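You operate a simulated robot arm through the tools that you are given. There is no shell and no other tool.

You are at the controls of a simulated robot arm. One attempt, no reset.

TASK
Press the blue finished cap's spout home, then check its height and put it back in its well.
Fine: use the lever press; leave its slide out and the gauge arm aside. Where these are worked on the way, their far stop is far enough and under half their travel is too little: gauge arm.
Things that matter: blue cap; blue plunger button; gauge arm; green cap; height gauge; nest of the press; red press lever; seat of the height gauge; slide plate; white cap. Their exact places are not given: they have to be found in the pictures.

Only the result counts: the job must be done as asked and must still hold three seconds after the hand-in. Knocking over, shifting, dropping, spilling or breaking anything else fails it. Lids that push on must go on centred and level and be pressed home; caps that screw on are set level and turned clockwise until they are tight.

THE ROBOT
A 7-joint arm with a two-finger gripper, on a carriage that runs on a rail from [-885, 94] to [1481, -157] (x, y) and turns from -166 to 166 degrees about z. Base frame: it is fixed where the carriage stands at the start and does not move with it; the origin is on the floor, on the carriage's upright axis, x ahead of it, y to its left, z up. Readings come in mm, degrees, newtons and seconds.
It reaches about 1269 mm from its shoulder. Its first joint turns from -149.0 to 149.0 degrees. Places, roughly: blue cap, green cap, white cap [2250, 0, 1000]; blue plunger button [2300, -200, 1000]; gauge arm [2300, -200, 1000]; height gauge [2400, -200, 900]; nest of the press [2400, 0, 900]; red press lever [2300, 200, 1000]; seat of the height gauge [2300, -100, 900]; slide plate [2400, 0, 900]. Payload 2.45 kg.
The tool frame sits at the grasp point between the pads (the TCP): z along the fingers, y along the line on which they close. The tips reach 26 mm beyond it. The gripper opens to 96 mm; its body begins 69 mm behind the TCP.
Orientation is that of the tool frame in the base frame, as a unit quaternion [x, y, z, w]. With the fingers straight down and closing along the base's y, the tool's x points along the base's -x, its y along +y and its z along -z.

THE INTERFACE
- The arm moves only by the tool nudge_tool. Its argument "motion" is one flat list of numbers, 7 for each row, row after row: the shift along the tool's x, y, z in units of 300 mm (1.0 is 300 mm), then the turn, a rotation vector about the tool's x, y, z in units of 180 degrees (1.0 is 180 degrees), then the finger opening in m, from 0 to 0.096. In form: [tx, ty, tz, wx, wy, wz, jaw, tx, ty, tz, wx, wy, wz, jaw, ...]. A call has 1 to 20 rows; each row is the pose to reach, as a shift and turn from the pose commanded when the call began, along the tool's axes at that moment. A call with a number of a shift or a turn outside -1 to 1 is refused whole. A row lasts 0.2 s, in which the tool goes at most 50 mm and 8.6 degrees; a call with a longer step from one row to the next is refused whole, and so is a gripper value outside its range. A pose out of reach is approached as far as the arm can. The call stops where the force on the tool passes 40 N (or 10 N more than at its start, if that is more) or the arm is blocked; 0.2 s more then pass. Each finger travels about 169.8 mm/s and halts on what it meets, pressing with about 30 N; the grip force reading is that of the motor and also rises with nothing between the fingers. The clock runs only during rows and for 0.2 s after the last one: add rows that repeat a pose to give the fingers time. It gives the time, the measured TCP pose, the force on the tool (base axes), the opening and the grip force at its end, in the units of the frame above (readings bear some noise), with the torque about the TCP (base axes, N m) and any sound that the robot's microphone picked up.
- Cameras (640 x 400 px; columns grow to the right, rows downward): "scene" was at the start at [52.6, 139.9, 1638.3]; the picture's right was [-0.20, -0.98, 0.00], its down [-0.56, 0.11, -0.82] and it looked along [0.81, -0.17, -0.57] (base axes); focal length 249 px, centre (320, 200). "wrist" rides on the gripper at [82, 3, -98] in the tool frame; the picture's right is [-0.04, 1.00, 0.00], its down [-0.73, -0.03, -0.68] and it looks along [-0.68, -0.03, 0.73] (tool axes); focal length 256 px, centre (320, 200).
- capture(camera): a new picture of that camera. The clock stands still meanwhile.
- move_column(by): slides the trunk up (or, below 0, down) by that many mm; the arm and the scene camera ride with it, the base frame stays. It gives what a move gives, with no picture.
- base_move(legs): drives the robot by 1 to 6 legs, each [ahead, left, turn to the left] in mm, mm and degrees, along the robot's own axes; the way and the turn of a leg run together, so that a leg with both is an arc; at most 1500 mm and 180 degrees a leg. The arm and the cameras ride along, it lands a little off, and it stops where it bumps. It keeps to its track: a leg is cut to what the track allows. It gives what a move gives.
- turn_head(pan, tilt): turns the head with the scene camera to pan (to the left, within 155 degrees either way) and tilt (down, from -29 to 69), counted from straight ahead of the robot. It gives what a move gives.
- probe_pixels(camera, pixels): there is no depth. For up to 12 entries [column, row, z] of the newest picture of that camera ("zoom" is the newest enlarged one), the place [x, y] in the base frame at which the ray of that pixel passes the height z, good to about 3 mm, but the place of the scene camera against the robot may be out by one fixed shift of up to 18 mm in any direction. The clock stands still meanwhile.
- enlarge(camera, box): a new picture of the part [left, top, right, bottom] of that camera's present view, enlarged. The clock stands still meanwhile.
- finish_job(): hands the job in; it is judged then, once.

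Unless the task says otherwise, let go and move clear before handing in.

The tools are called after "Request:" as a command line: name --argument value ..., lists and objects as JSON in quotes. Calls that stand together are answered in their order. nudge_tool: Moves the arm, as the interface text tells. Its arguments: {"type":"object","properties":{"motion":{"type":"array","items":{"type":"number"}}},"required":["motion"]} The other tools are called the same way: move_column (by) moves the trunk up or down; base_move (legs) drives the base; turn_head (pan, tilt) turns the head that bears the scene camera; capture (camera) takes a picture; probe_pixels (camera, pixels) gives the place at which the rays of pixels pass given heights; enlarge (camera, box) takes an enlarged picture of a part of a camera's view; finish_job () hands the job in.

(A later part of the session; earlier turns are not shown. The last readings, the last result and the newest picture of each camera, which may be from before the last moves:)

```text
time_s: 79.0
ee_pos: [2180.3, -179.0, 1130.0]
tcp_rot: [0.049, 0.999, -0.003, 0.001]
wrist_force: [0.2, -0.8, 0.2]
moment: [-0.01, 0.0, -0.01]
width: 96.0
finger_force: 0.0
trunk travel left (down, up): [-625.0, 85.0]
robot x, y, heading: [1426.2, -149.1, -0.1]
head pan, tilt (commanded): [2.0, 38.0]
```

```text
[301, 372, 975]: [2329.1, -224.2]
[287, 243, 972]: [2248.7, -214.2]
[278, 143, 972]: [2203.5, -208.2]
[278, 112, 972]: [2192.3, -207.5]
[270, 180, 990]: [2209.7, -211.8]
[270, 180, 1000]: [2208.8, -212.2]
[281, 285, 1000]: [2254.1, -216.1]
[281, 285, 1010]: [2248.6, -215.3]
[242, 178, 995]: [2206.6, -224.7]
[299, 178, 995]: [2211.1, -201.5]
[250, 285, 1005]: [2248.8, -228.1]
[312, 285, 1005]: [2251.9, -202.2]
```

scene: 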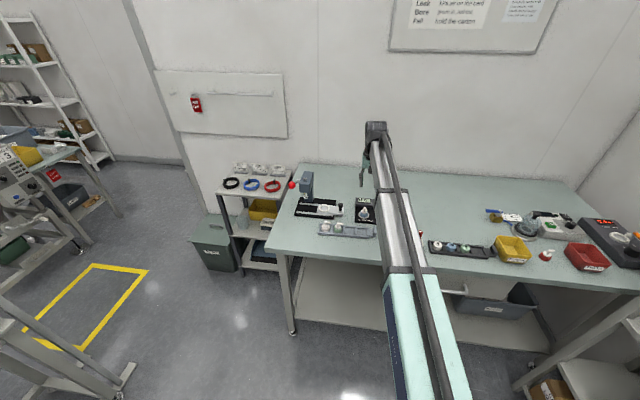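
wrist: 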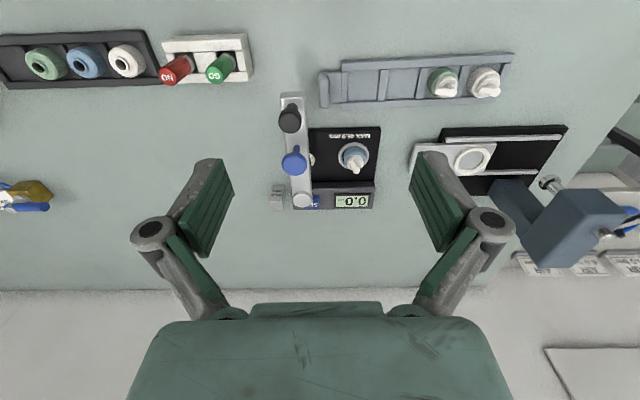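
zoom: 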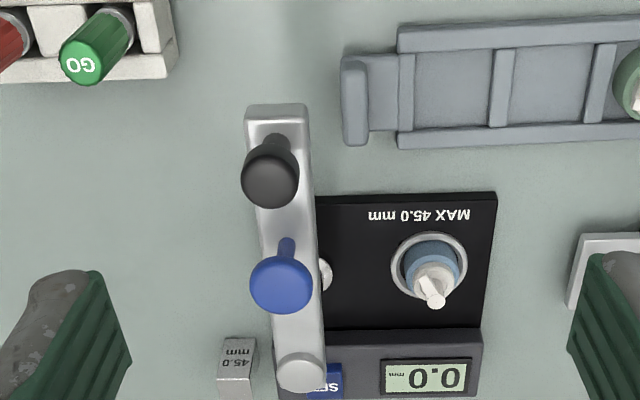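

Pivot (2329, -224), plunger 80 mm and knob 125 mm from it; the arm's knob is at about (2205, -209), top ≈ 1005. I'll move above the knob and check the alignment.

Request:
nudge_tool --motion '[-0.046, -0.046, 0.06, 0, 0, 0, 0.08, -0.092, -0.093, 0.14, 0, 0, 0, 0.056, -0.092, -0.093, 0.22, 0, 0, 0, 0.056, -0.092, -0.093, 0.22, 0, 0, 0, 0.056]'

Request:
capture --camera "wrist"

Request:
enlarge --camera "wrist" --box '[230, 50, 410, 210]'

```text
time_s: 80.0
ee_pos: [2207.0, -207.7, 1063.7]
tcp_rot: [0.049, 0.999, -0.003, 0.0]
wrist_force: [-0.6, 0.4, -0.3]
moment: [-0.01, -0.01, 0.0]
width: 55.7
finger_force: 0.1
trunk travel left (down, up): [-625.0, 85.0]
robot x, y, heading: [1430.3, -149.3, 0.2]
head pan, tilt (commanded): [2.0, 38.0]
```

```text
taken
```

wrist: 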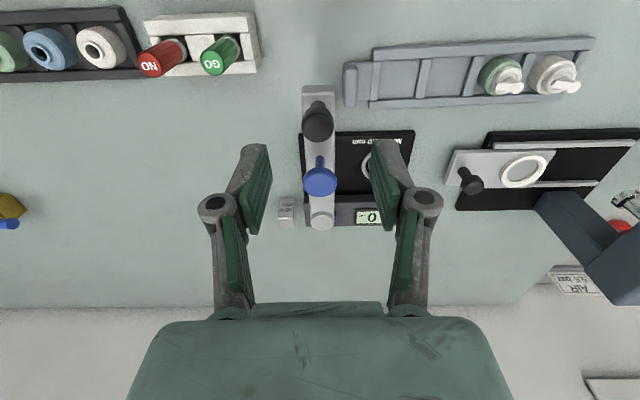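

```text
2.50 times, centred on (320, 130) of wrist
```

zoom: 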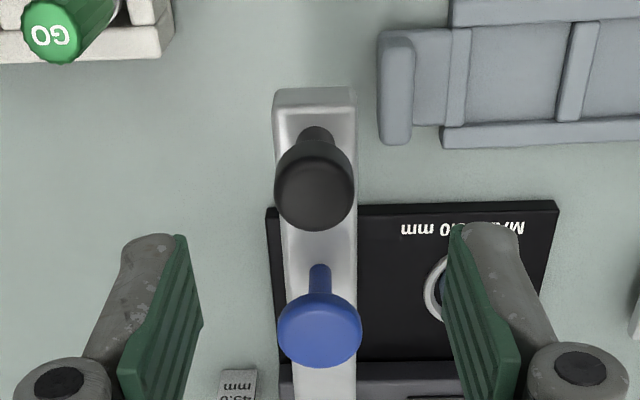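

The knob (zoom 314, 195) is 2 mm to the left of the axis. I'll correct, descend around it and close.

Request:
nudge_tool --motion '[0, -0.006, 0.06, 0, 0, 0, 0.05, 0, -0.006, 0.12, 0, 0, 0, 0.05, 0, -0.006, 0.172, 0, 0, 0, 0.045, 0, -0.006, 0.172, 0, 0, 0, 0.03, 0, -0.006, 0.172, 0, 0, 0, 0.015, 0, -0.006, 0.172, 0, 0, 0, 0.015, 0, -0.006, 0.172, 0, 0, 0, 0.015]'

Request:
capture --camera "wrist"

```text
time_s: 81.5
ee_pos: [2205.7, -210.4, 1011.7]
tcp_rot: [0.048, 0.999, -0.003, 0.0]
wrist_force: [0.4, 1.6, -1.2]
moment: [0.1, -0.38, -0.01]
width: 20.6
finger_force: 45.3
trunk travel left (down, up): [-625.0, 85.0]
robot x, y, heading: [1427.0, -152.0, 0.2]
head pan, tilt (commanded): [2.0, 38.0]
```

```text
taken
```

wrist: 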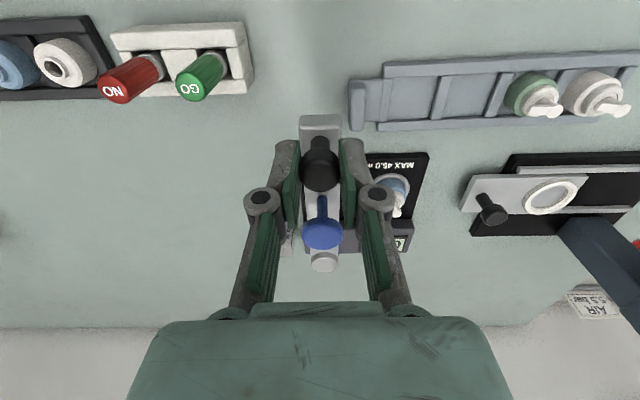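

The knob is gripped (20.6 mm). I'll swing the arm around its pivot, turning the tool with it, first through 40°.

Request:
nudge_tool --motion '[-0.0048, 0.0575, 0, 0, 0, 0.0444, 0.015, -0.0175, 0.1137, 0, 0, 0, 0.0889, 0.015, -0.0379, 0.1677, 0, 0, 0, 0.1333, 0.015, -0.0656, 0.2182, 0, 0, 0, 0.1778, 0.015, -0.1001, 0.2645, 0, 0, 0, 0.2222, 0.015, -0.1001, 0.2645, 0, 0, 0, 0.2222, 0.015]'

Request:
capture --camera "wrist"

Request:
capture --camera "scene"

```text
time_s: 83.0
ee_pos: [2243.1, -134.5, 1012.3]
tcp_rot: [0.389, 0.921, -0.003, 0.003]
wrist_force: [0.0, 0.0, 1.8]
moment: [0.35, 0.26, -0.01]
width: 20.4
finger_force: 45.4
trunk travel left (down, up): [-625.0, 85.0]
robot x, y, heading: [1424.1, -153.8, 0.3]
head pan, tilt (commanded): [2.0, 38.0]
```

```text
taken
```

wrist: 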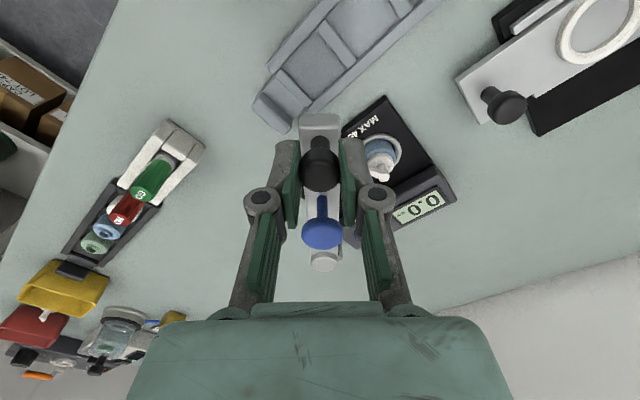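

```text
taken
```

scene: 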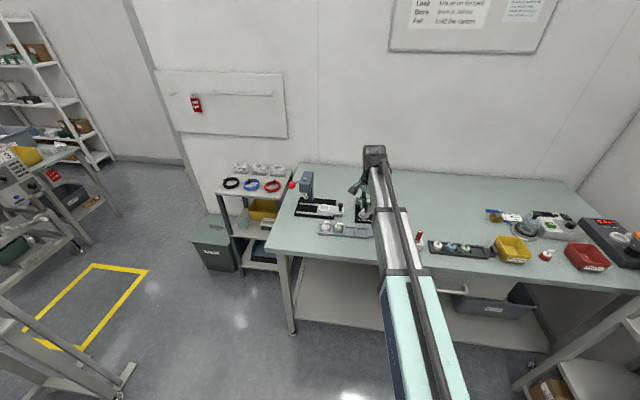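

The arm swung smoothly with hardly any force. I'll take it through another 40° with the same motion.

Request:
nudge_tool --motion '[-0.0048, 0.0575, 0, 0, 0, 0.0444, 0.015, -0.0175, 0.1137, 0, 0, 0, 0.0889, 0.015, -0.0379, 0.1677, 0, 0, 0, 0.1333, 0.015, -0.0656, 0.2182, 0, 0, 0, 0.1778, 0.015, -0.0913, 0.2537, 0, 0, 0, 0.212, 0.015, -0.0913, 0.2537, 0, 0, 0, 0.212, 0.015]'

Request:
capture --camera "wrist"

Request:
enlarge --camera "wrist" --box '[250, 90, 450, 290]'

```text
time_s: 84.3
ee_pos: [2316.2, -101.5, 1012.6]
tcp_rot: [0.668, 0.744, -0.002, 0.002]
wrist_force: [-2.1, 3.1, -0.9]
moment: [0.15, 0.04, -0.18]
width: 20.6
finger_force: 45.3
trunk travel left (down, up): [-625.0, 85.0]
robot x, y, heading: [1425.2, -152.0, 0.2]
head pan, tilt (commanded): [2.0, 38.0]
```

```text
taken
```

wrist: 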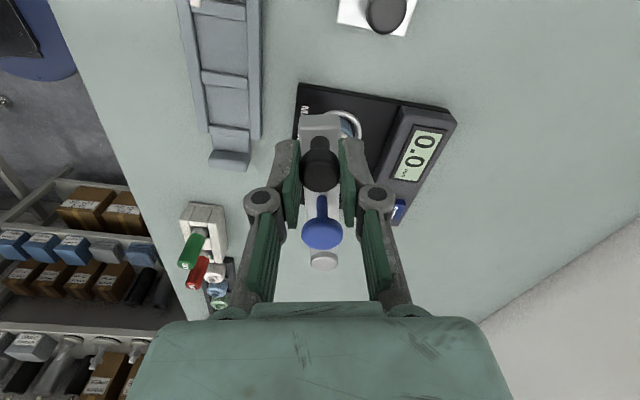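

```text
2.00 times, centred on (350, 190) of wrist
```

zoom: 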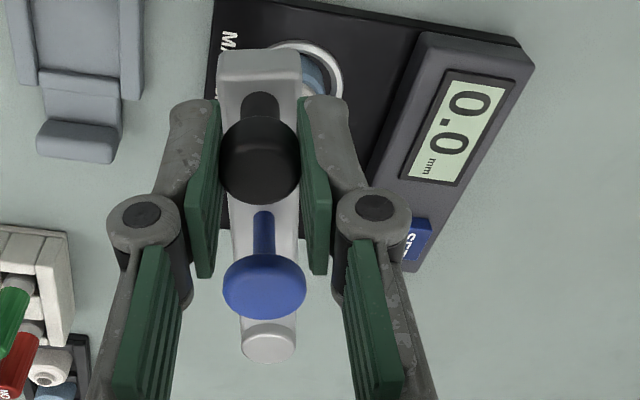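

The arm is at about 78° of swing. I'll go on in 3° steps, watching for its far stop.

Request:
nudge_tool --motion '[-0.0008, 0.0216, 0, 0, 0, 0.0167, 0.015, -0.0028, 0.0432, 0, 0, 0, 0.0333, 0.015, -0.0028, 0.0432, 0, 0, 0, 0.0333, 0.015]'

Request:
enlarge --camera "wrist" --box '[250, 90, 450, 290]'

```text
time_s: 85.2
ee_pos: [2330.3, -99.4, 1011.5]
tcp_rot: [0.706, 0.708, -0.003, 0.002]
wrist_force: [-1.4, 4.7, -5.6]
moment: [0.04, 0.08, -0.27]
width: 20.8
finger_force: 45.2
trunk travel left (down, up): [-625.0, 85.0]
robot x, y, heading: [1426.2, -152.5, 0.4]
head pan, tilt (commanded): [2.0, 38.0]
```

```text
2.00 times, centred on (350, 190) of wrist
```

zoom: 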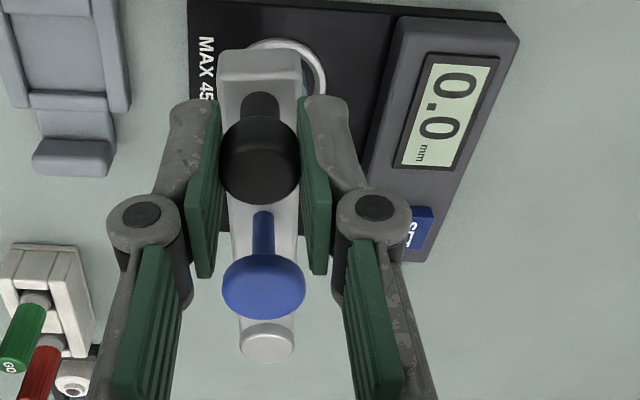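

No stop felt yet. I'll continue another few degrees.

Request:
nudge_tool --motion '[-0.0008, 0.0216, 0, 0, 0, 0.0167, 0.015, -0.0028, 0.0432, 0, 0, 0, 0.0333, 0.015, -0.0028, 0.0432, 0, 0, 0, 0.0333, 0.015]'

Request:
enlarge --camera "wrist" --box '[250, 90, 450, 290]'

```text
time_s: 86.0
ee_pos: [2341.1, -100.6, 1011.2]
tcp_rot: [0.742, 0.67, -0.003, 0.003]
wrist_force: [-7.1, 4.3, -7.0]
moment: [0.29, 0.11, 0.1]
width: 20.5
finger_force: 45.2
trunk travel left (down, up): [-625.0, 85.0]
robot x, y, heading: [1427.7, -149.9, 0.0]
head pan, tilt (commanded): [2.0, 38.0]
```

```text
2.00 times, centred on (350, 190) of wrist
```

zoom: 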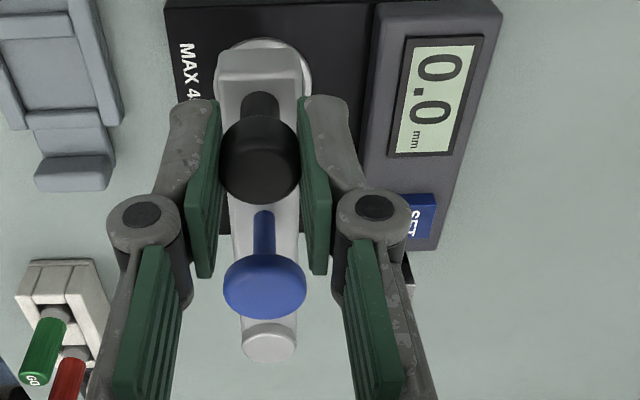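

Resistance of 7 N has begun at an arm angle matching the seat's direction. I'll nudge 2° more to confirm that it's the stop.

Request:
nudge_tool --motion '[-0.0004, 0.0108, 0, 0, 0, 0.0083, 0.015, -0.0008, 0.0216, 0, 0, 0, 0.0167, 0.015, -0.0008, 0.0216, 0, 0, 0, 0.0167, 0.015]'

Request:
enlarge --camera "wrist" --box '[250, 90, 450, 290]'

```text
time_s: 86.7
ee_pos: [2342.6, -101.8, 1012.9]
tcp_rot: [0.759, 0.651, -0.007, -0.002]
wrist_force: [-9.1, 0.7, 1.8]
moment: [0.08, 0.18, 0.29]
width: 20.6
finger_force: 44.8
trunk travel left (down, up): [-625.0, 85.0]
robot x, y, heading: [1426.0, -154.1, -0.1]
head pan, tilt (commanded): [2.0, 38.0]
stopped in row 3: the force on the tool passed its limit at 41 N (the readings are from after the stop); the commanded pose is now the measured one
```

```text
2.00 times, centred on (350, 190) of wrist
```

zoom: 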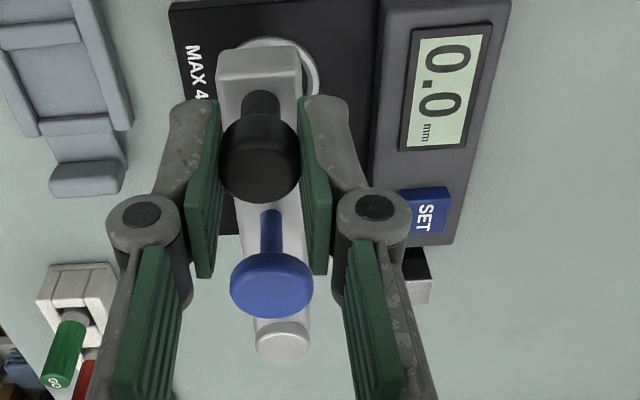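

That is the arm's far stop. I'll open, rise, and check where the plunger now stands over the cap.

Request:
nudge_tool --motion '[0, -0.003, 0, 0, 0, -0.006, 0.015, 0, -0.003, 0, 0, 0, -0.006, 0.035, 0, -0.003, 0, 0, 0, -0.006, 0.05, 0, -0.003, 0, 0, 0, -0.006, 0.05, 0, -0.003, -0.08, 0, 0, -0.006, 0.05, 0, -0.003, -0.2, 0, 0, -0.006, 0.05, 0, -0.003, -0.3, 0, 0, -0.006, 0.05, 0, -0.003, -0.3, 0, 0, -0.006, 0.05]'

Request:
capture --camera "wrist"

Request:
enlarge --camera "wrist" --box '[230, 50, 430, 210]'

Request:
enlarge --camera "scene" --box '[310, 170, 410, 245]'

```text
time_s: 88.5
ee_pos: [2345.2, -100.7, 1102.3]
tcp_rot: [0.753, 0.658, -0.008, -0.002]
wrist_force: [0.3, 0.2, -1.1]
moment: [0.0, 0.01, 0.0]
width: 50.0
finger_force: 0.0
trunk travel left (down, up): [-625.0, 85.0]
robot x, y, heading: [1427.5, -151.2, 0.5]
head pan, tilt (commanded): [2.0, 38.0]
```

```text
taken
```

wrist: 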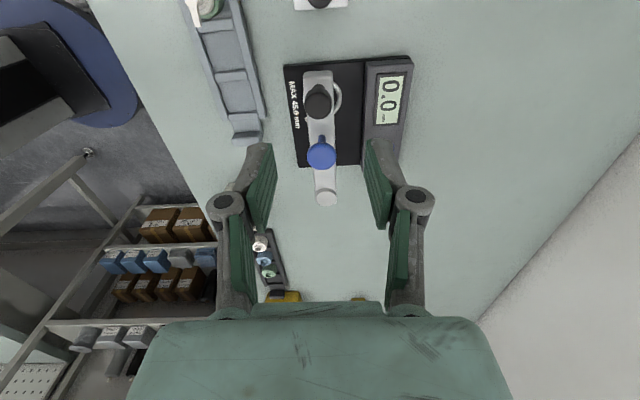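

```text
2.50 times, centred on (330, 130) of wrist
```

zoom: 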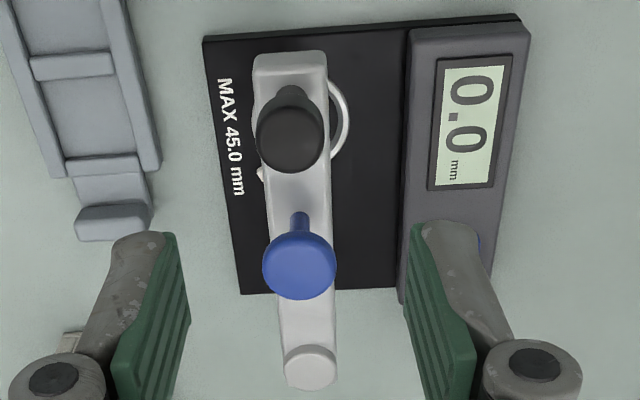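

```text
5.33 times, centred on (360, 208) of scene
```

zoom: 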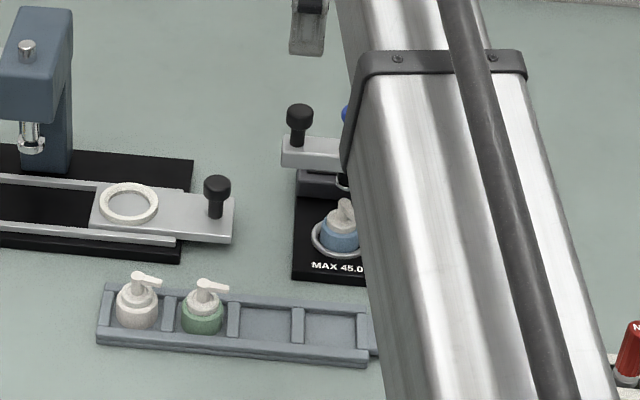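

The arm is now over the seat, with the blue button at zoom (299, 262). I'll probe the button and its stem before pressing.

Request:
probe_pixels --camera "zoom" --pixels '[[300, 218, 974], [299, 264, 1005], [299, 264, 1010], [312, 362, 975], [290, 145, 1003], [292, 90, 974], [262, 264, 1008], [336, 264, 1008]]'

Request:
enlarge --camera "scene" --box '[348, 190, 378, 222]'

```text
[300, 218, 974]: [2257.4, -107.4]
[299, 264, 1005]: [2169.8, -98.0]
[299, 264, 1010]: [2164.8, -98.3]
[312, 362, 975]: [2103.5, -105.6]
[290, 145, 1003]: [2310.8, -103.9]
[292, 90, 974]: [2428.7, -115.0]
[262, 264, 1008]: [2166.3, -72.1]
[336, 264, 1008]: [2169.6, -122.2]
```

```text
12.50 times, centred on (363, 206) of scene
```

zoom: 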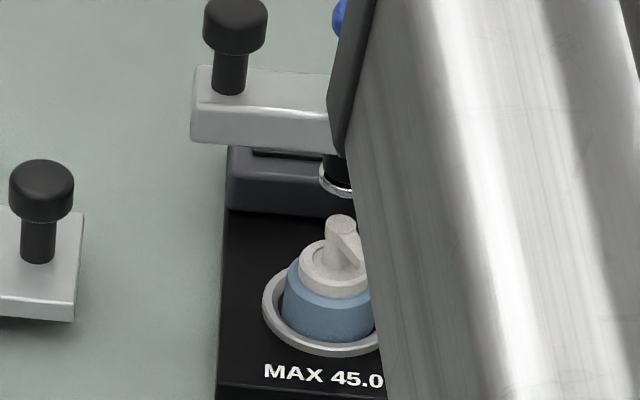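

Those probes used the scene zoom by mistake; I'll probe the same points in the wrist picture instead.

Request:
probe_pixels --camera "wrist" --pixels '[[322, 137.2, 974], [321.6, 155.6, 1005], [321.6, 155.6, 1010], [326.8, 194.8, 975], [318, 108, 1003], [318.8, 86, 974], [306.8, 155.6, 1008], [336.4, 155.6, 1008]]'

```text
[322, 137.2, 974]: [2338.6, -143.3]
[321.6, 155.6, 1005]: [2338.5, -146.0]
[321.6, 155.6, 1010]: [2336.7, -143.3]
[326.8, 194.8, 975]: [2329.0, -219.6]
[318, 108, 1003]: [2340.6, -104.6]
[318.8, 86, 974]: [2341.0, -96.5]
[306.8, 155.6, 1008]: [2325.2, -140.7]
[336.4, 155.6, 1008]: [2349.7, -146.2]
```

The plunger's button is at about (2338, -145), its top near z ≈ 1007. I'll close the fingers, move above it and check the alignment.

Request:
nudge_tool --motion '[-0.05, -0.001, 0, 0, 0, 0, 0.03, -0.1, -0.003, 0, 0, 0, 0, 0.01, -0.148, -0.004, 0.05, 0, 0, 0, 0, -0.148, -0.004, 0.13, 0, 0, 0, 0, -0.148, -0.004, 0.13, 0, 0, 0, 0]'

Request:
capture --camera "wrist"

Request:
enlarge --camera "wrist" --box '[230, 50, 430, 210]'

```text
time_s: 89.7
ee_pos: [2337.8, -144.4, 1063.1]
tcp_rot: [0.753, 0.658, -0.007, -0.001]
wrist_force: [0.3, -0.4, 0.4]
moment: [0.0, 0.0, 0.02]
width: 0.0
finger_force: 28.8
trunk travel left (down, up): [-625.0, 85.0]
robot x, y, heading: [1428.2, -148.6, 0.1]
head pan, tilt (commanded): [2.0, 38.0]
```

```text
taken
```

wrist: 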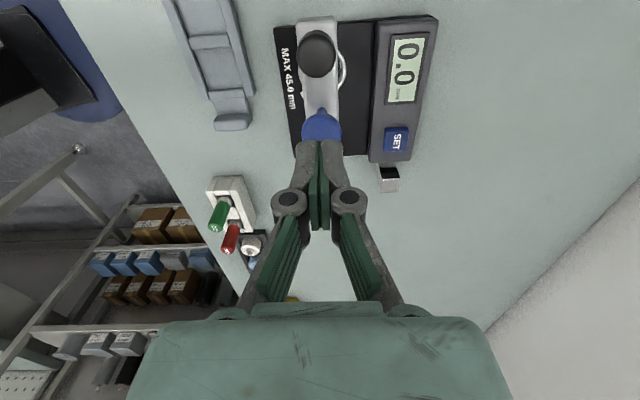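

```text
2.50 times, centred on (330, 130) of wrist
```

zoom: 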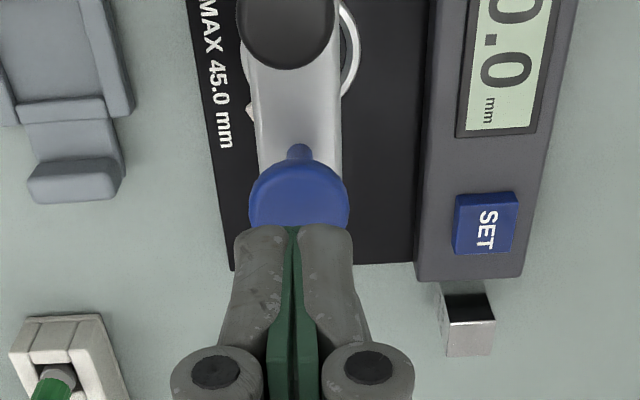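

The button is centred under the closed tips. I'll lower to just above it and then press in small steps.

Request:
nudge_tool --motion '[0, 0.003, 0.05, 0, 0, 0, 0, 0, 0.003, 0.085, 0, 0, 0, 0, 0, 0.003, 0.095, 0, 0, 0, 0, 0, 0.003, 0.105, 0, 0, 0, 0, 0, 0.003, 0.115, 0, 0, 0, 0]'

Request:
capture --camera "wrist"

```text
time_s: 90.9
ee_pos: [2336.9, -144.7, 1027.1]
tcp_rot: [0.753, 0.658, -0.006, -0.001]
wrist_force: [-1.3, 0.4, 1.3]
moment: [0.03, 0.01, -0.04]
width: 0.0
finger_force: 28.6
trunk travel left (down, up): [-625.0, 85.0]
robot x, y, heading: [1425.6, -150.6, 0.4]
head pan, tilt (commanded): [2.0, 38.0]
```

```text
taken
```

wrist: 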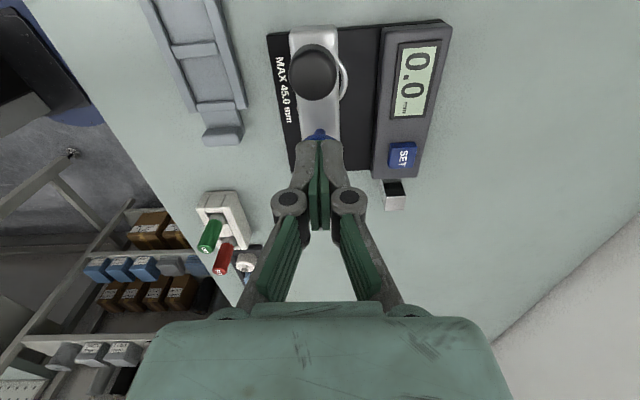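

Near contact now. I'll press further in 3 mm steps and watch the force and display.

Request:
nudge_tool --motion '[0, 0, 0.01, 0, 0, 0, 0, 0, 0, 0.02, 0, 0, 0, 0, 0, 0, 0.03, 0, 0, 0, 0]'

Request:
capture --camera "wrist"

Request:
enlarge --camera "scene" --box '[340, 180, 390, 224]'

```text
time_s: 91.7
ee_pos: [2338.0, -143.7, 1018.8]
tcp_rot: [0.753, 0.658, -0.008, -0.001]
wrist_force: [0.3, 0.1, 2.6]
moment: [-0.01, -0.04, 0.0]
width: 0.0
finger_force: 28.7
trunk travel left (down, up): [-625.0, 85.0]
robot x, y, heading: [1428.7, -151.0, 0.1]
head pan, tilt (commanded): [2.0, 38.0]
```

```text
taken
```

wrist: 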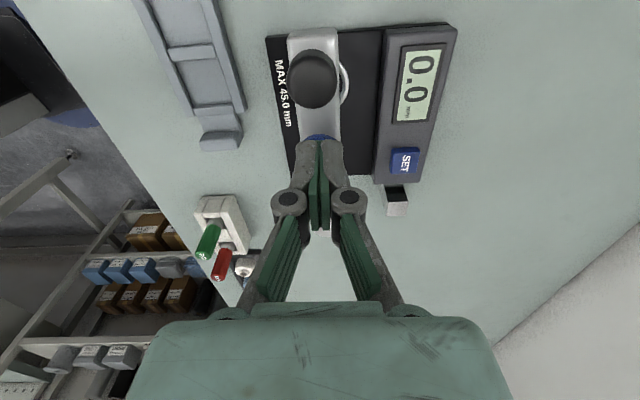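

```text
9.09 times, centred on (365, 202) of scene
```

zoom: 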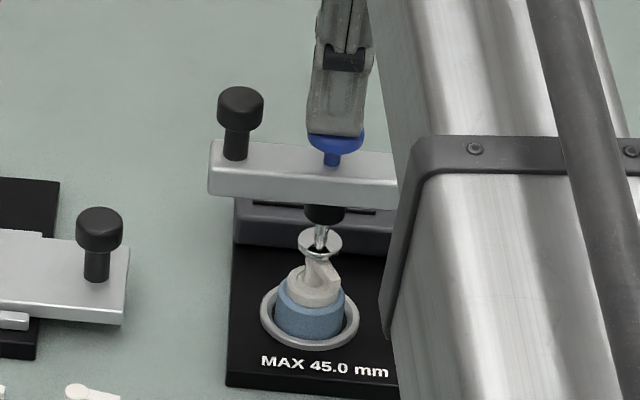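

The plunger foot is coming down onto the spout (scene zoom 321, 245). I'll continue pressing.

Request:
nudge_tool --motion '[0, 0, 0.008, 0, 0, 0, 0, 0, 0, 0.016, 0, 0, 0, 0, 0, 0, 0.024, 0, 0, 0, 0]'

Request:
capture --camera "wrist"

Request:
enlarge --camera "scene" --box '[340, 180, 390, 224]'

```text
time_s: 92.5
ee_pos: [2337.0, -144.6, 1011.8]
tcp_rot: [0.753, 0.658, -0.006, -0.001]
wrist_force: [-0.3, 1.5, 3.2]
moment: [0.07, -0.01, 0.02]
width: 6.2
finger_force: 28.4
trunk travel left (down, up): [-625.0, 85.0]
robot x, y, heading: [1426.8, -151.8, 0.2]
head pan, tilt (commanded): [2.0, 38.0]
heard: click
```

```text
taken
```

wrist: 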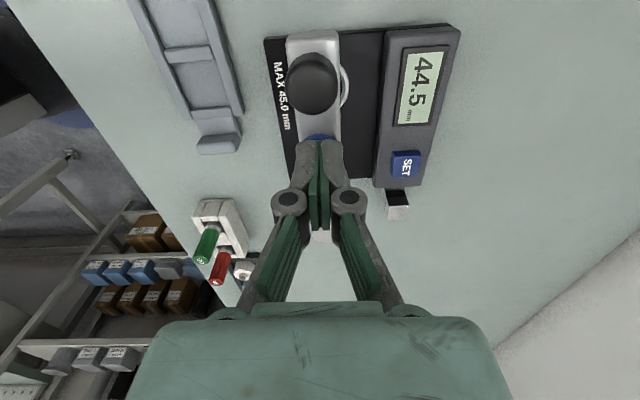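

```text
9.09 times, centred on (365, 202) of scene
```

zoom: 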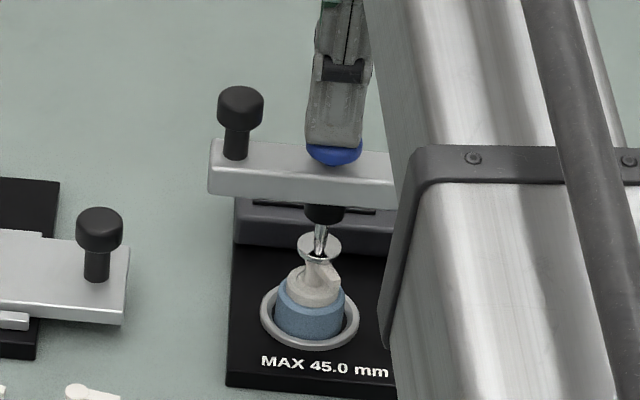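

A click was heard and the display now reads 44.5 mm, below the 45.0 mm limit. I'll confirm the reading and then lift off the button.

Request:
enlarge --camera "wrist" --box '[360, 20, 470, 190]'

Request:
nudge_tool --motion '[0, 0, -0.02, 0, 0, 0, 0, 0, 0, -0.06, 0, 0, 0, 0, 0, 0, -0.15, 0, 0, 0, 0, 0, 0, -0.3, 0, 0, 0, 0, 0, 0, -0.3, 0, 0, 0, 0]'

Request:
capture --camera "wrist"

Request:
enlarge --camera "scene" --box '[340, 180, 390, 224]'

```text
2.35 times, centred on (415, 105) of wrist
```

zoom: 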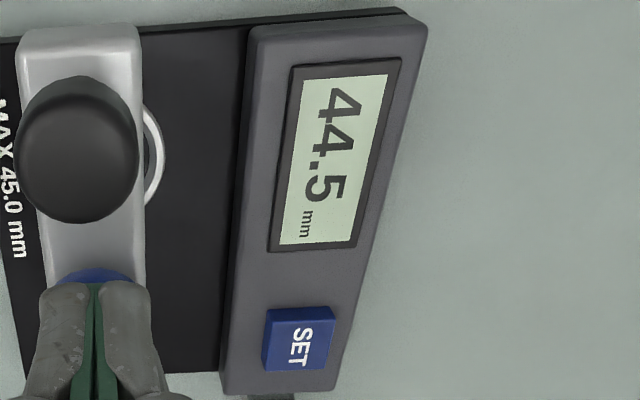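

```text
time_s: 93.7
ee_pos: [2338.2, -145.2, 1102.3]
tcp_rot: [0.753, 0.658, -0.007, -0.002]
wrist_force: [0.8, -0.4, 0.3]
moment: [0.0, -0.03, -0.03]
width: 0.3
finger_force: 28.5
trunk travel left (down, up): [-625.0, 85.0]
robot x, y, heading: [1428.9, -154.4, 0.3]
head pan, tilt (commanded): [2.0, 38.0]
```

```text
taken
```

wrist: 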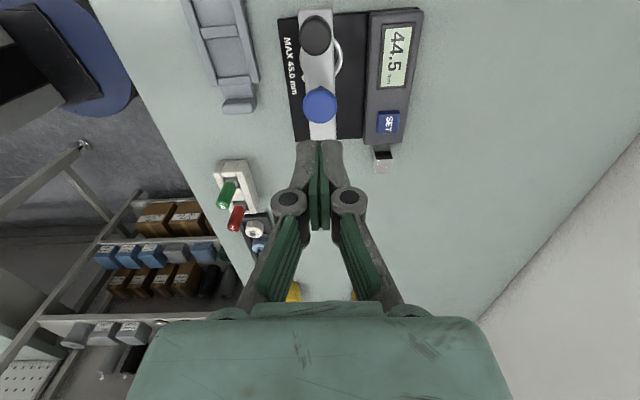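

```text
9.09 times, centred on (365, 202) of scene
```

zoom: 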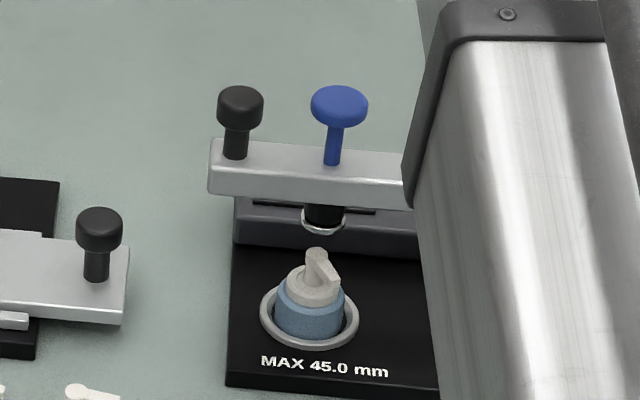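

The plunger sprang back up and the reading holds at 44.5 mm. Now I'll go back to the arm's knob to swing it aside.

Request:
nudge_tool --motion '[0.07, -0.004, 0, 0, 0, 0, 0.03, 0.146, -0.0086, 0.03, 0, 0, 0, 0.056, 0.146, -0.0086, 0.13, 0, 0, 0, 0.056, 0.146, -0.0086, 0.13, 0, 0, 0, 0.056]'

Request:
capture --camera "wrist"

Request:
enlarge --camera "wrist" --box '[230, 50, 410, 210]'

```text
time_s: 94.7
ee_pos: [2340.7, -101.2, 1062.4]
tcp_rot: [0.753, 0.658, -0.006, -0.001]
wrist_force: [0.3, 1.0, -0.6]
moment: [-0.03, -0.02, 0.01]
width: 56.0
finger_force: 0.1
trunk travel left (down, up): [-625.0, 85.0]
robot x, y, heading: [1432.2, -146.8, -0.1]
head pan, tilt (commanded): [2.0, 38.0]
```

```text
taken
```

wrist: 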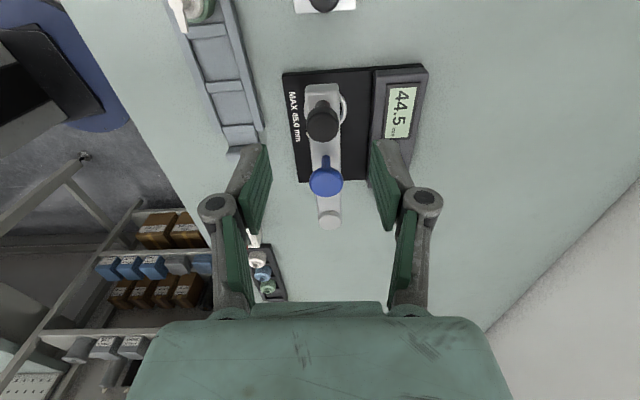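

```text
2.50 times, centred on (320, 130) of wrist
```

zoom: 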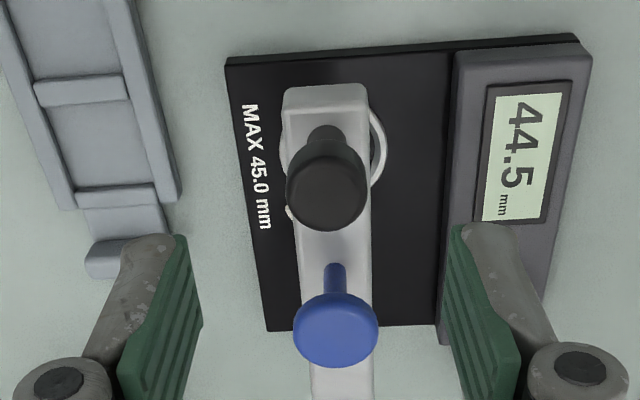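

The knob (zoom 326, 193) lies on the axis. I'll descend around it and close.

Request:
nudge_tool --motion '[0, 0.004, 0.06, 0, 0, 0, 0.05, 0, 0.004, 0.12, 0, 0, 0, 0.05, 0, 0.004, 0.168, 0, 0, 0, 0.045, 0, 0.004, 0.168, 0, 0, 0, 0.03, 0, 0.004, 0.168, 0, 0, 0, 0.015, 0, 0.004, 0.168, 0, 0, 0, 0.015, 0, 0.004, 0.168, 0, 0, 0, 0.015]'

Request:
capture --camera "wrist"

```text
time_s: 96.3
ee_pos: [2341.9, -103.2, 1012.0]
tcp_rot: [0.753, 0.658, -0.008, -0.001]
wrist_force: [1.7, -0.8, 0.7]
moment: [0.01, -0.13, 0.08]
width: 20.7
finger_force: 45.3
trunk travel left (down, up): [-625.0, 85.0]
robot x, y, heading: [1432.9, -147.8, 0.2]
head pan, tilt (commanded): [2.0, 38.0]
```

```text
taken
```

wrist: 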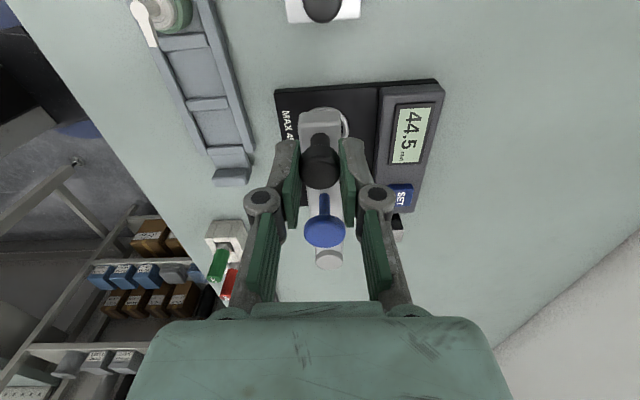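

The knob is gripped (20.7 mm). I'll swing the arm back the other way around the pivot, first 40°.

Request:
nudge_tool --motion '[-0.0061, -0.0564, 0, 0, 0, -0.0444, 0.015, -0.0199, -0.1113, 0, 0, 0, -0.0889, 0.015, -0.0412, -0.1638, 0, 0, 0, -0.1333, 0.015, -0.0696, -0.2129, 0, 0, 0, -0.1778, 0.015, -0.1046, -0.2575, 0, 0, 0, -0.2222, 0.015, -0.1046, -0.2575, 0, 0, 0, -0.2222, 0.015]'

Request:
capture --camera "wrist"

```text
time_s: 97.7
ee_pos: [2261.3, -122.7, 1011.1]
tcp_rot: [0.482, 0.876, -0.006, -0.004]
wrist_force: [-6.1, 9.1, -14.9]
moment: [-0.07, -0.45, -0.08]
width: 20.7
finger_force: 44.8
trunk travel left (down, up): [-625.0, 85.0]
robot x, y, heading: [1426.4, -153.0, 0.3]
head pan, tilt (commanded): [2.0, 38.0]
```

```text
taken
```

wrist: 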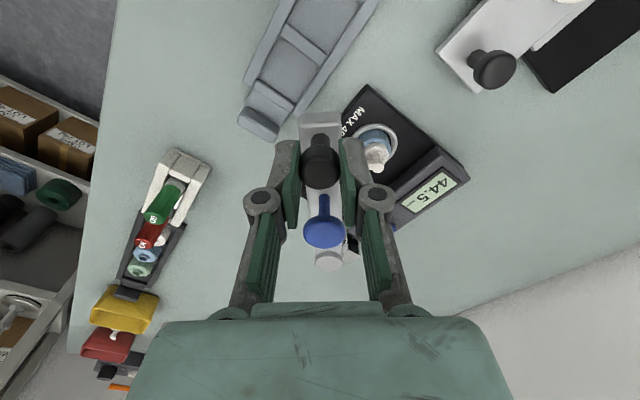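

The arm is half-way back; the forces are moderate. I'll go on for another 40° with a slight outward and downward relief.

Request:
nudge_tool --motion '[-0.0021, -0.0564, 0.004, 0, 0, -0.0444, 0.015, -0.0149, -0.1113, 0.006, 0, 0, -0.0889, 0.015, -0.0362, -0.1638, 0.006, 0, 0, -0.1333, 0.015, -0.0646, -0.2129, 0.006, 0, 0, -0.1778, 0.015, -0.0996, -0.2575, 0.006, 0, 0, -0.2222, 0.015, -0.0996, -0.2575, 0.006, 0, 0, -0.2222, 0.015]'

Request:
capture --camera "wrist"

```text
time_s: 99.1
ee_pos: [2212.2, -189.8, 1011.4]
tcp_rot: [0.153, 0.988, -0.004, -0.004]
wrist_force: [3.7, -2.1, 1.5]
moment: [-0.11, -0.63, -0.14]
width: 20.7
finger_force: 45.1
trunk travel left (down, up): [-625.0, 85.0]
robot x, y, heading: [1427.5, -147.5, 0.1]
head pan, tilt (commanded): [2.0, 38.0]
```

```text
taken
```

wrist: 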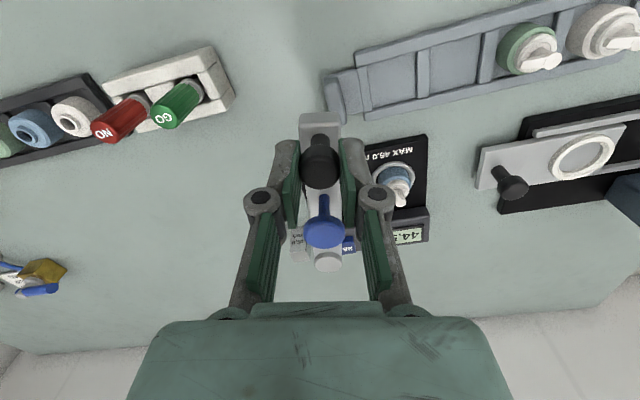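

The arm is at about 164°, some 10° from its start. I'll bring it the rest of the way in small steps.

Request:
nudge_tool --motion '[-0.001, -0.0214, 0, 0, 0, -0.0167, 0.015, -0.0031, -0.0427, 0, 0, 0, -0.0333, 0.015, -0.0063, -0.0639, 0, 0, 0, -0.05, 0.015, -0.0063, -0.0639, 0, 0, 0, -0.05, 0.015]'

```text
time_s: 100.1
ee_pos: [2208.5, -208.4, 1011.0]
tcp_rot: [0.075, 0.997, -0.004, -0.006]
wrist_force: [2.0, -0.1, -2.0]
moment: [0.02, -0.7, 0.02]
width: 20.6
finger_force: 45.4
trunk travel left (down, up): [-625.0, 85.0]
robot x, y, heading: [1425.8, -154.1, 0.4]
head pan, tilt (commanded): [2.0, 38.0]
```

Nearly at the original place. I'll push another 2–3° to feel the aside stop.

Request:
nudge_tool --motion '[-0.0005, -0.0107, 0, 0, 0, -0.0083, 0.015, -0.001, -0.0178, 0, 0, 0, -0.0139, 0.015]'

Request:
capture --camera "wrist"

```text
time_s: 100.7
ee_pos: [2207.2, -210.9, 1011.8]
tcp_rot: [0.053, 0.999, -0.004, -0.007]
wrist_force: [0.1, 7.9, -4.8]
moment: [0.22, -0.09, -0.31]
width: 21.0
finger_force: 45.3
trunk travel left (down, up): [-625.0, 85.0]
robot x, y, heading: [1426.8, -152.4, 0.1]
head pan, tilt (commanded): [2.0, 38.0]
```

```text
taken
```

wrist: 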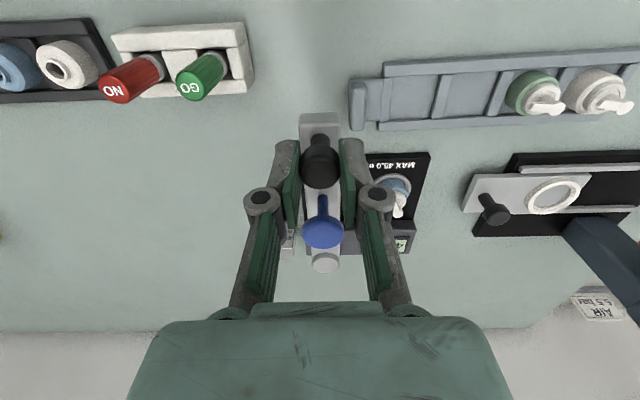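

The 7.9 N push-back shows the arm at its aside stop, where it began. I'll let go and rise.

Request:
nudge_tool --motion '[0, 0.005, 0, 0, 0, 0.002, 0.015, 0, 0.005, 0, 0, 0, 0.002, 0.035, 0, 0.005, 0, 0, 0, 0.002, 0.05, 0, 0.005, 0, 0, 0, 0.002, 0.05, 0, 0.005, -0.08, 0, 0, 0.002, 0.05, 0, 0.005, -0.2, 0, 0, 0.002, 0.05, 0, 0.005, -0.2, 0, 0, 0.002, 0.05]'

Request:
capture --camera "wrist"

```text
time_s: 102.3
ee_pos: [2207.9, -210.3, 1072.0]
tcp_rot: [0.057, 0.998, -0.004, -0.005]
wrist_force: [0.8, -0.5, 1.1]
moment: [0.0, -0.03, -0.01]
width: 50.1
finger_force: 0.0
trunk travel left (down, up): [-625.0, 85.0]
robot x, y, heading: [1428.8, -150.6, 0.1]
head pan, tilt (commanded): [2.0, 38.0]
```

```text
taken
```

wrist: 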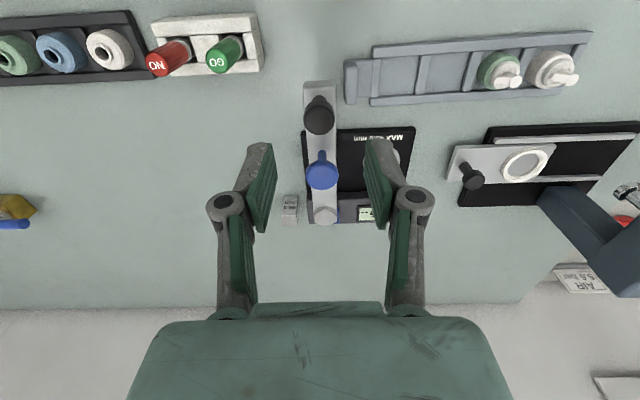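

The arm is aside again. I'll move above the cap in the seat, taking out a slight tool tilt.

Request:
nudge_tool --motion '[-0.098, 0.065, 0, -0.0007, -0.0008, 0, 0.05, -0.195, 0.13, 0, -0.0014, -0.0015, 0, 0.05, -0.293, 0.195, 0, -0.002, -0.0023, 0, 0.05, -0.39, 0.26, 0, -0.0027, -0.003, 0, 0.05, -0.39, 0.26, 0.14, -0.0027, -0.003, 0, 0.05, -0.39, 0.26, 0.273, -0.0027, -0.003, 0, 0.05, -0.39, 0.26, 0.273, -0.0027, -0.003, 0, 0.05]'

Request:
capture --camera "wrist"

Request:
enlarge --camera "wrist" --box '[250, 50, 390, 170]'

```text
time_s: 103.9
ee_pos: [2333.6, -148.7, 987.9]
tcp_rot: [0.058, 0.998, 0.0, -0.001]
wrist_force: [-0.1, 0.7, -0.4]
moment: [0.0, 0.0, 0.03]
width: 49.9
finger_force: 0.2
trunk travel left (down, up): [-625.0, 85.0]
robot x, y, heading: [1428.3, -148.9, 0.0]
head pan, tilt (commanded): [2.0, 38.0]
```

```text
taken
```

wrist: 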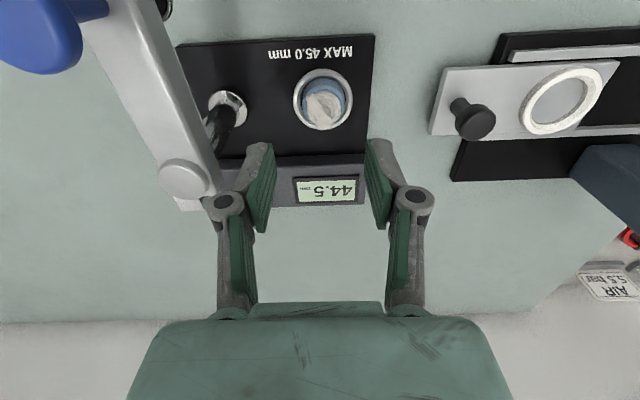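

```text
3.33 times, centred on (320, 110) of wrist
```

zoom: 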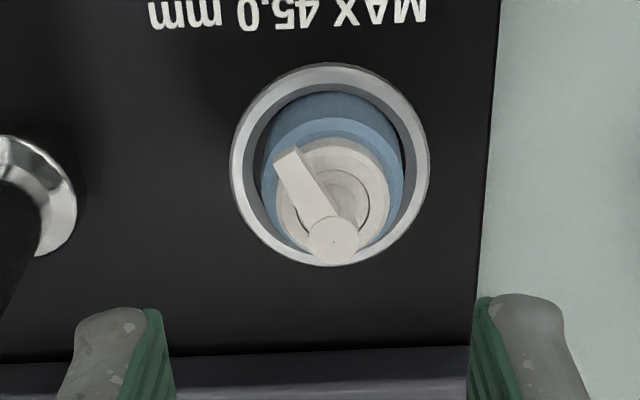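

The cap is about 2.7 mm toward +y of the tool axis. I'll correct that, descend and grip the collar.

Request:
nudge_tool --motion '[0, 0.009, 0.06, 0, 0, 0, 0.046, 0, 0.009, 0.13, 0, 0, 0, 0.046, 0, 0.009, 0.2, 0, 0, 0, 0.046, 0, 0.009, 0.25, 0, 0, 0, 0.046, 0, 0.009, 0.25, 0, 0, 0, 0.046]'

Request:
enlarge --camera "wrist" --box '[250, 80, 390, 220]'

```text
time_s: 105.1
ee_pos: [2333.8, -143.6, 913.4]
tcp_rot: [0.058, 0.998, 0.0, 0.0]
wrist_force: [0.4, 0.0, -0.1]
moment: [0.03, -0.01, 0.03]
width: 45.8
finger_force: 0.0
trunk travel left (down, up): [-625.0, 85.0]
robot x, y, heading: [1427.7, -152.7, 0.1]
head pan, tilt (commanded): [2.0, 38.0]
```

```text
2.86 times, centred on (320, 150) of wrist
```

zoom: 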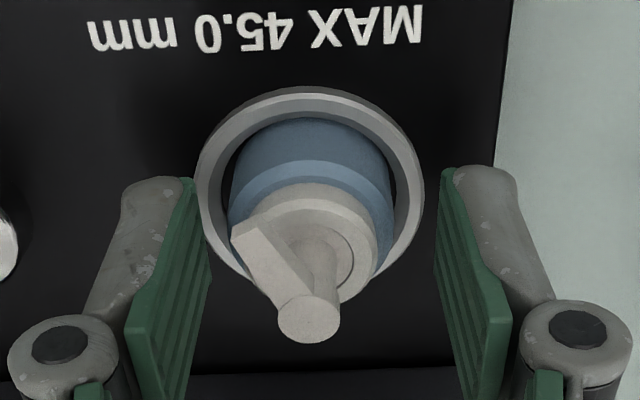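

The cap is now about 2.4 mm to the other side, so I'll shift back slightly, then close and lift.

Request:
nudge_tool --motion '[0, -0.008, 0, 0, 0, 0, 0.046, 0, -0.008, 0, 0, 0, 0, 0.046]'

Request:
enlarge --camera "wrist" --box '[250, 80, 390, 220]'

```text
time_s: 105.7
ee_pos: [2333.1, -146.1, 913.6]
tcp_rot: [0.058, 0.998, 0.0, -0.001]
wrist_force: [0.1, 1.0, -0.1]
moment: [0.01, -0.01, -0.03]
width: 45.8
finger_force: 0.0
trunk travel left (down, up): [-625.0, 85.0]
robot x, y, heading: [1425.3, -148.6, 0.2]
head pan, tilt (commanded): [2.0, 38.0]
```

```text
2.86 times, centred on (320, 150) of wrist
```

zoom: 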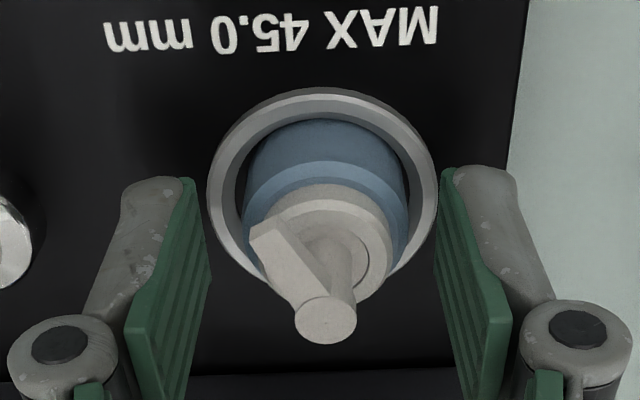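

Now the cap is centred within a millimetre. I'll close on it and lift.

Request:
nudge_tool --motion '[0, 0.002, 0, 0, 0, 0, 0.036, 0, 0.002, 0, 0, 0, 0, 0.02, 0, 0.002, 0, 0, 0, 0, 0.02, 0, 0.002, 0, 0, 0, 0, 0.02, 0, 0.002, -0.03, 0, 0, 0, 0.02, 0, 0.002, -0.1, 0, 0, 0, 0.02, 0, 0.002, -0.2, 0, 0, 0, 0.02, 0, 0.002, -0.27, 0, 0, 0, 0.02, 0, 0.002, -0.27, 0, 0, 0, 0.02]'

Request:
capture --camera "wrist"

```text
time_s: 107.7
ee_pos: [2332.8, -147.5, 996.1]
tcp_rot: [0.058, 0.998, -0.001, -0.001]
wrist_force: [-0.8, 0.7, -0.2]
moment: [0.01, 0.0, -0.03]
width: 32.2
finger_force: 9.5
trunk travel left (down, up): [-625.0, 85.0]
robot x, y, heading: [1425.0, -152.1, 0.4]
head pan, tilt (commanded): [2.0, 38.0]
```

```text
taken
```

wrist: 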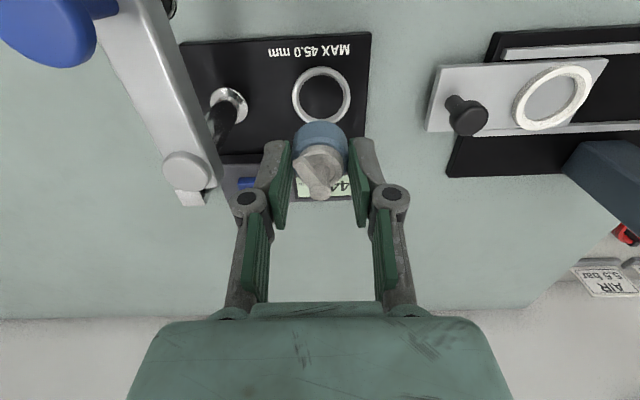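

The cap is held and the seat is empty. I'll carry it over its well in the tray while turning the tool back so the fingers close along x.

Request:
nudge_tool --motion '[0.0271, 0.0148, 0, 0, 0, -0.0413, 0.02, 0.0542, 0.0296, 0, 0, 0, -0.0826, 0.02, 0.0813, 0.0443, 0, 0, 0, -0.1239, 0.02, 0.1084, 0.0591, 0, 0, 0, -0.1652, 0.02, 0.1355, 0.0739, 0, 0, 0, -0.2065, 0.02, 0.1626, 0.0887, 0, 0, 0, -0.2478, 0.02, 0.1897, 0.1035, 0, 0, 0, -0.2891, 0.02, 0.2168, 0.1182, 0, 0, 0, -0.3304, 0.02, 0.2439, 0.133, 0, 0, 0, -0.3717, 0.02, 0.271, 0.1478, 0, 0, 0, -0.413, 0.02, 0.2981, 0.1626, 0, 0, 0, -0.4543, 0.02, 0.3252, 0.1774, 0, 0, 0, -0.4956, 0.02, 0.3523, 0.1922, 0.02, 0, 0, -0.537, 0.02, 0.3523, 0.1922, 0.02, 0, 0, -0.537, 0.02]'

Request:
capture --camera "wrist"

Request:
enlarge --camera "wrist" --box '[240, 40, 400, 140]'

```text
time_s: 110.7
ee_pos: [2235.2, -77.8, 990.1]
tcp_rot: [0.708, -0.706, 0.0, 0.001]
wrist_force: [-0.3, 0.4, 0.0]
moment: [0.01, 0.03, 0.01]
width: 32.0
finger_force: 9.9
trunk travel left (down, up): [-625.0, 85.0]
robot x, y, heading: [1432.8, -151.1, -0.2]
head pan, tilt (commanded): [2.0, 38.0]
```

```text
taken
```

wrist: 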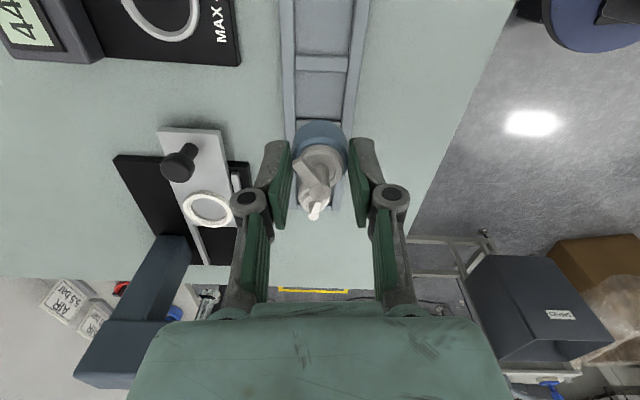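

```text
4.00 times, centred on (320, 90) of wrist
```

zoom: 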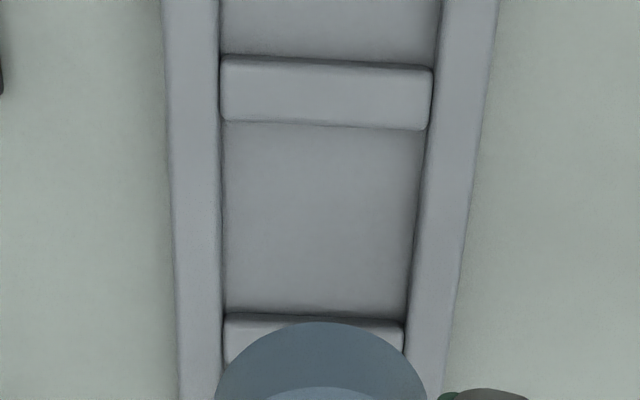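

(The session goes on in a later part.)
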